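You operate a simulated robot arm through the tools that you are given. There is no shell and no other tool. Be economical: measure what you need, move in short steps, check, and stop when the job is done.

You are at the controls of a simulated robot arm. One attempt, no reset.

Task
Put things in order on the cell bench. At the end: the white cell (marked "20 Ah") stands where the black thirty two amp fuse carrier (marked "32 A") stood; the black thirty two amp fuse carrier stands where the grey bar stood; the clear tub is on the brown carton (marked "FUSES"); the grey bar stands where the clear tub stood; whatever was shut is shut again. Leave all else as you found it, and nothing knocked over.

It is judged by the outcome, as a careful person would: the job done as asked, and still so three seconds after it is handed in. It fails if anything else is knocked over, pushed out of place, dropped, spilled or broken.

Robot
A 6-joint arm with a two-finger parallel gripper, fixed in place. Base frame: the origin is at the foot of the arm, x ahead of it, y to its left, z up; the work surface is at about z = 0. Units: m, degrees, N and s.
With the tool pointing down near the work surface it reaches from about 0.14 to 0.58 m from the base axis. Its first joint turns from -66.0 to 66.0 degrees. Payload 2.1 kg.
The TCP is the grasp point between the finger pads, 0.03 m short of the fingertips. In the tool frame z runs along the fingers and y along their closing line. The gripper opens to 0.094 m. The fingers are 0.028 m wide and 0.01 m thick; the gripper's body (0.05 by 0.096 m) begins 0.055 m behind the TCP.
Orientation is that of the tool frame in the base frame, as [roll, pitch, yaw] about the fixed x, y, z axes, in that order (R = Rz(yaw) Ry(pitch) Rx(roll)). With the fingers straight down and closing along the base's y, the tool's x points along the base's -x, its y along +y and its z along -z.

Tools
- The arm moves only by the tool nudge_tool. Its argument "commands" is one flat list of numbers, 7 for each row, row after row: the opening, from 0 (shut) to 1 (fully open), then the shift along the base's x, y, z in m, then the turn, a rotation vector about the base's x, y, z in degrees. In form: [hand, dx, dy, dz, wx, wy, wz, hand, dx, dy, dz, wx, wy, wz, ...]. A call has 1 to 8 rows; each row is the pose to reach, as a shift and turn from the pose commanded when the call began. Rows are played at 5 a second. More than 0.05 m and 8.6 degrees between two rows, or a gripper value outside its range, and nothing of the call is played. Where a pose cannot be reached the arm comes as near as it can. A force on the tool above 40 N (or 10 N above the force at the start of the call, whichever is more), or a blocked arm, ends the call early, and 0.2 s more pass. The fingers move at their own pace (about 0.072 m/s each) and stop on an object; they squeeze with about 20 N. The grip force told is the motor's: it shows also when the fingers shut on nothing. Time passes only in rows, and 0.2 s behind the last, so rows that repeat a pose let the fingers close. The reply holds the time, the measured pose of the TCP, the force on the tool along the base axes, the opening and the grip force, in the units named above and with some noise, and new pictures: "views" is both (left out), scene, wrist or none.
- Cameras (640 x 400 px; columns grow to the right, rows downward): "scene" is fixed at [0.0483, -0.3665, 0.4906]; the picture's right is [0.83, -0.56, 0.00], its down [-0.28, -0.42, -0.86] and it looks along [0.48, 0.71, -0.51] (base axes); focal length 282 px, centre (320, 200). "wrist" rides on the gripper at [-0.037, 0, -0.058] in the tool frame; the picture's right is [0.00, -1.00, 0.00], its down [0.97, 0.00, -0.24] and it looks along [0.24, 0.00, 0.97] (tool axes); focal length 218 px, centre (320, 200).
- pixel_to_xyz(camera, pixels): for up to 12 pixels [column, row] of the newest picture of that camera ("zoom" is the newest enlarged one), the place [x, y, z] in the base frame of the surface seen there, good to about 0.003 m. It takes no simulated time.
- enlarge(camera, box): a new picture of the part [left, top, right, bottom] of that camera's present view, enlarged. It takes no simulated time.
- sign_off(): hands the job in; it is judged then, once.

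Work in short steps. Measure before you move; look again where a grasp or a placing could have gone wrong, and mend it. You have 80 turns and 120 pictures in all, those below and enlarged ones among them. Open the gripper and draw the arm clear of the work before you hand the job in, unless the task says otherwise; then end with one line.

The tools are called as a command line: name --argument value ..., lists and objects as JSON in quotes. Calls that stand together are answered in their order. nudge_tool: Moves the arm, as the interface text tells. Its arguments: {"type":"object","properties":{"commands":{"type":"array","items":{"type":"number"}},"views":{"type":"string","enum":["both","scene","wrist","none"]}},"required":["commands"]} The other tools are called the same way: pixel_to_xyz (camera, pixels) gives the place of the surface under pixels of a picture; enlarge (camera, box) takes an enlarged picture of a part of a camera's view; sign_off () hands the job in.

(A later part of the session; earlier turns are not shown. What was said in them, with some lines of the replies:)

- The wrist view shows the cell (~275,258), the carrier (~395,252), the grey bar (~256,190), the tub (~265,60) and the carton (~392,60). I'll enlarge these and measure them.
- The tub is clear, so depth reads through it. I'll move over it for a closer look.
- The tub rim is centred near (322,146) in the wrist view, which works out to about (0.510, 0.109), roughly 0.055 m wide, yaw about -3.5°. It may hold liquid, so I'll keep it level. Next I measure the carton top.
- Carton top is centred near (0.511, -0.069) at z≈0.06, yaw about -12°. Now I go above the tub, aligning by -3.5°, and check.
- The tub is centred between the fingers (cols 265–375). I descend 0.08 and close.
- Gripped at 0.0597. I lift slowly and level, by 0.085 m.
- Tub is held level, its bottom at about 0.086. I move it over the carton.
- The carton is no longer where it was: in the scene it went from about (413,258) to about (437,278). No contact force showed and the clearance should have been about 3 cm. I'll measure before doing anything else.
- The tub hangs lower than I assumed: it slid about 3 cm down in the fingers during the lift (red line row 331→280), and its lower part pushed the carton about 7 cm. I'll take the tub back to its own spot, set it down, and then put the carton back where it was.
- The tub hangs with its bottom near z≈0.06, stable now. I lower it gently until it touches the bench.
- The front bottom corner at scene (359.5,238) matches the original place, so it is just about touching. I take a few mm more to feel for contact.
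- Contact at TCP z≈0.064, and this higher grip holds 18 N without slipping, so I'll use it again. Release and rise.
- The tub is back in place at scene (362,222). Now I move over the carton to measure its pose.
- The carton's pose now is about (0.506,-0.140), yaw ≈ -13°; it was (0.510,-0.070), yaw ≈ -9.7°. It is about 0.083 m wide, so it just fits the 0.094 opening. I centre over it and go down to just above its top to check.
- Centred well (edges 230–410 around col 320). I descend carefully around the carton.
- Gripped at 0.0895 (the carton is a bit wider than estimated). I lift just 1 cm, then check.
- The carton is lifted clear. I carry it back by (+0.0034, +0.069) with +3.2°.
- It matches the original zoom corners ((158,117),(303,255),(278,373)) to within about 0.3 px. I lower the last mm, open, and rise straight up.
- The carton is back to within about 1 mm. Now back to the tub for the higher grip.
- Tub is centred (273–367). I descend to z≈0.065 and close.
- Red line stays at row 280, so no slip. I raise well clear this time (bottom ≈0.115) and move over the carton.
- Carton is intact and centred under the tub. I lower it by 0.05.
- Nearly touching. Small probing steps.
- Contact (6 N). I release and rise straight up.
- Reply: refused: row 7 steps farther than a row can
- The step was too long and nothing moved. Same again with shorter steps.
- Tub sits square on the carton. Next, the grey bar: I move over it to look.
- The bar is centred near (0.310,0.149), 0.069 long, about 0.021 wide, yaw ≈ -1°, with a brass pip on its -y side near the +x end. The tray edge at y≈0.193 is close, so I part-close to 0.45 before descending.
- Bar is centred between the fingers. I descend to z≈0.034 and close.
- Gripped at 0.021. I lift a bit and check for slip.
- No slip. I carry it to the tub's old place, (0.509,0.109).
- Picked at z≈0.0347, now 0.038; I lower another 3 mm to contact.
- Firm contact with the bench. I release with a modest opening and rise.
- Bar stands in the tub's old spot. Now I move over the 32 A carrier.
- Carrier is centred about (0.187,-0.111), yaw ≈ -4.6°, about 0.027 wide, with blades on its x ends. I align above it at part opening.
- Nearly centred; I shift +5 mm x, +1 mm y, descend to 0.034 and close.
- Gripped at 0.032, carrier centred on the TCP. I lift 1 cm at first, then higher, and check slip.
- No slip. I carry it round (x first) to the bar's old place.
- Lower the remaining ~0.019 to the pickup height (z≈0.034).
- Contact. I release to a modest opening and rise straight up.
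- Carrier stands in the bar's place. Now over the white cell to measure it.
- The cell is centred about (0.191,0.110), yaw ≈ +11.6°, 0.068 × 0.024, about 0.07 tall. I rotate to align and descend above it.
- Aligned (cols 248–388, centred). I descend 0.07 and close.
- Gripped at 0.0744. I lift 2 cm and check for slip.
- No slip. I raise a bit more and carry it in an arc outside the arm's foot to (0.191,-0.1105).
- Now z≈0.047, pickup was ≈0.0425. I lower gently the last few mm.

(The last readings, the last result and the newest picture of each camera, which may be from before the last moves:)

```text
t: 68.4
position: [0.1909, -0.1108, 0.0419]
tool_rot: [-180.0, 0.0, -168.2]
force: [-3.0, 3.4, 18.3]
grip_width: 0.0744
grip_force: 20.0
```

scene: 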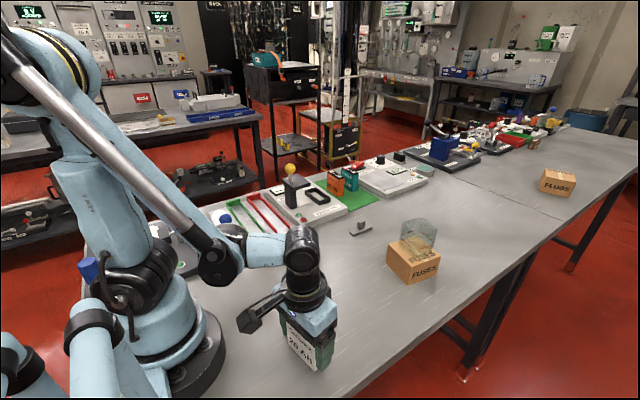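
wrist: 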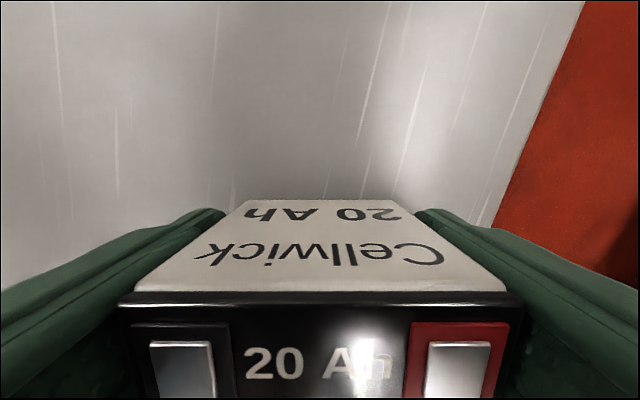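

Contact. I release and rise straight up.

nudge_tool --commands '[0.55, 0, 0, 0.001, 0, 0, 0, 0.8, 0, 0, 0.001, 0, 0, 0, 1, 0, 0, 0.001, 0, 0, 0, 1, 0, 0, 0.002, 0, 0, 0, 1, 0, 0, 0.03, 0, 0, 0, 1, 0, 0, 0.07, 0, 0, 0, 1, 0, 0, 0.115, 0, 0, 0, 1, 0, 0, 0.16, 0, 0, 0]'

enlarge --camera "scene" --box '[220, 200, 460, 380]'

```text
t: 70.2
position: [0.1909, -0.1117, 0.202]
tool_rot: [-180.0, 0.0, -168.2]
force: [-0.4, -0.3, 0.2]
grip_width: 0.0937
grip_force: 0.2
```

scene: 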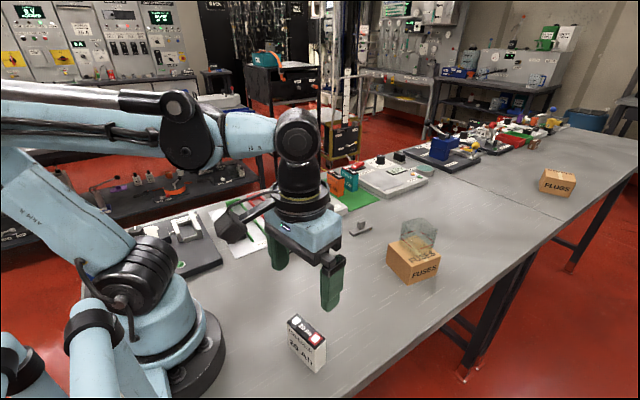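
wrist: 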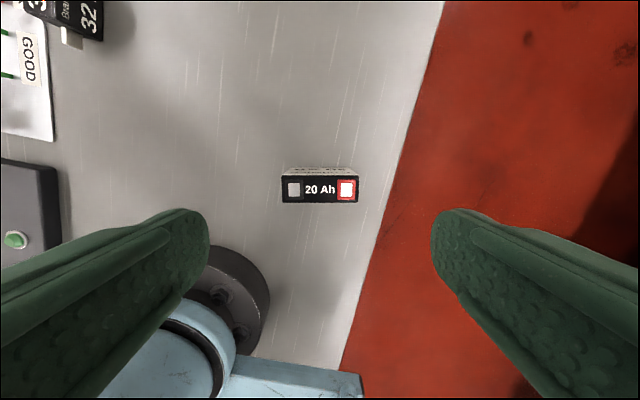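

```text
2.22 times, centred on (340, 290) of scene
```

zoom: 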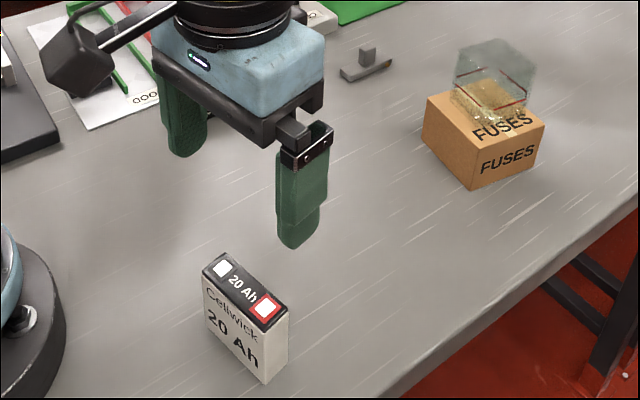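

All is standing. I withdraw the arm to near its starting pose for a last look.

nudge_tool --commands '[1, 0.02, 0.01, 0.035, 0, 0, -2, 1, 0.045, 0.03, 0.07, 0, 0, -4, 1, 0.07, 0.05, 0.1, 0, 0, -6, 1, 0.095, 0.075, 0.12, 0, 0, -8, 1, 0.12, 0.1, 0.135, 0, 0, -10, 1, 0.145, 0.125, 0.142, 0, 0, -11, 1, 0.162, 0.144, 0.142, 0, 0, -11.8, 1, 0.162, 0.144, 0.142, 0, 0, -11.8]'

enlarge --camera "scene" --box '[220, 180, 460, 380]'

```text
t: 72.0
position: [0.3536, 0.0341, 0.3423]
tool_rot: [-180.0, 0.0, 179.8]
force: [-0.4, 0.4, -0.4]
grip_width: 0.0942
grip_force: 0.0
```

scene: 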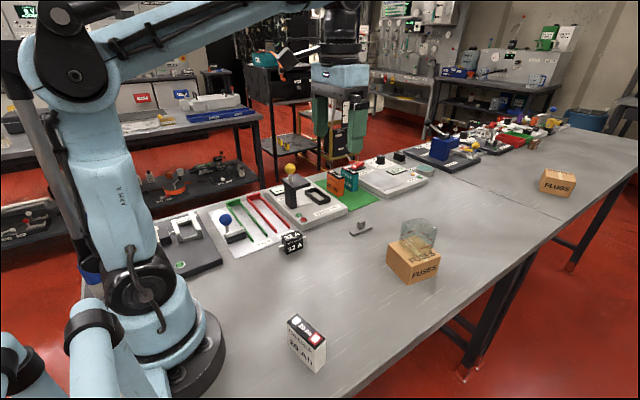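
wrist: 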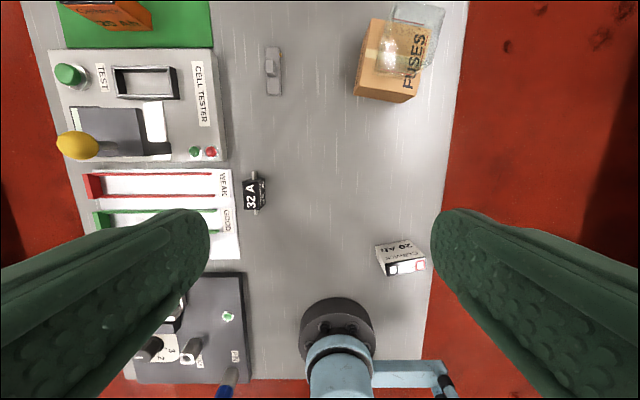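

```text
2.00 times, centred on (340, 280) of scene
```

zoom: 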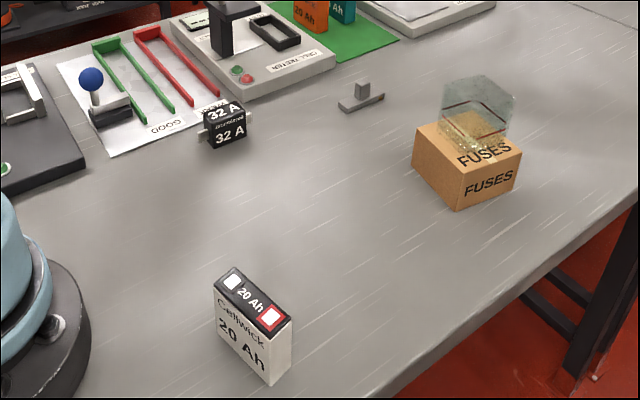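

Every item is in its asked place, the carton is back at its original pose, and the arm is clear with the gripper open. I hand it in.

sign_off

```text
The job is handed in.
```

The job is handed in with all four items where you asked: the cell in the carrier's place, the carrier in the bar's, the bar in the tub's and the tub on the "FUSES" carton. On the first try the tub slipped in the grip and pushed the carton about 7 cm, so I put the carton back to within about 1 mm; nothing was opened or knocked over.
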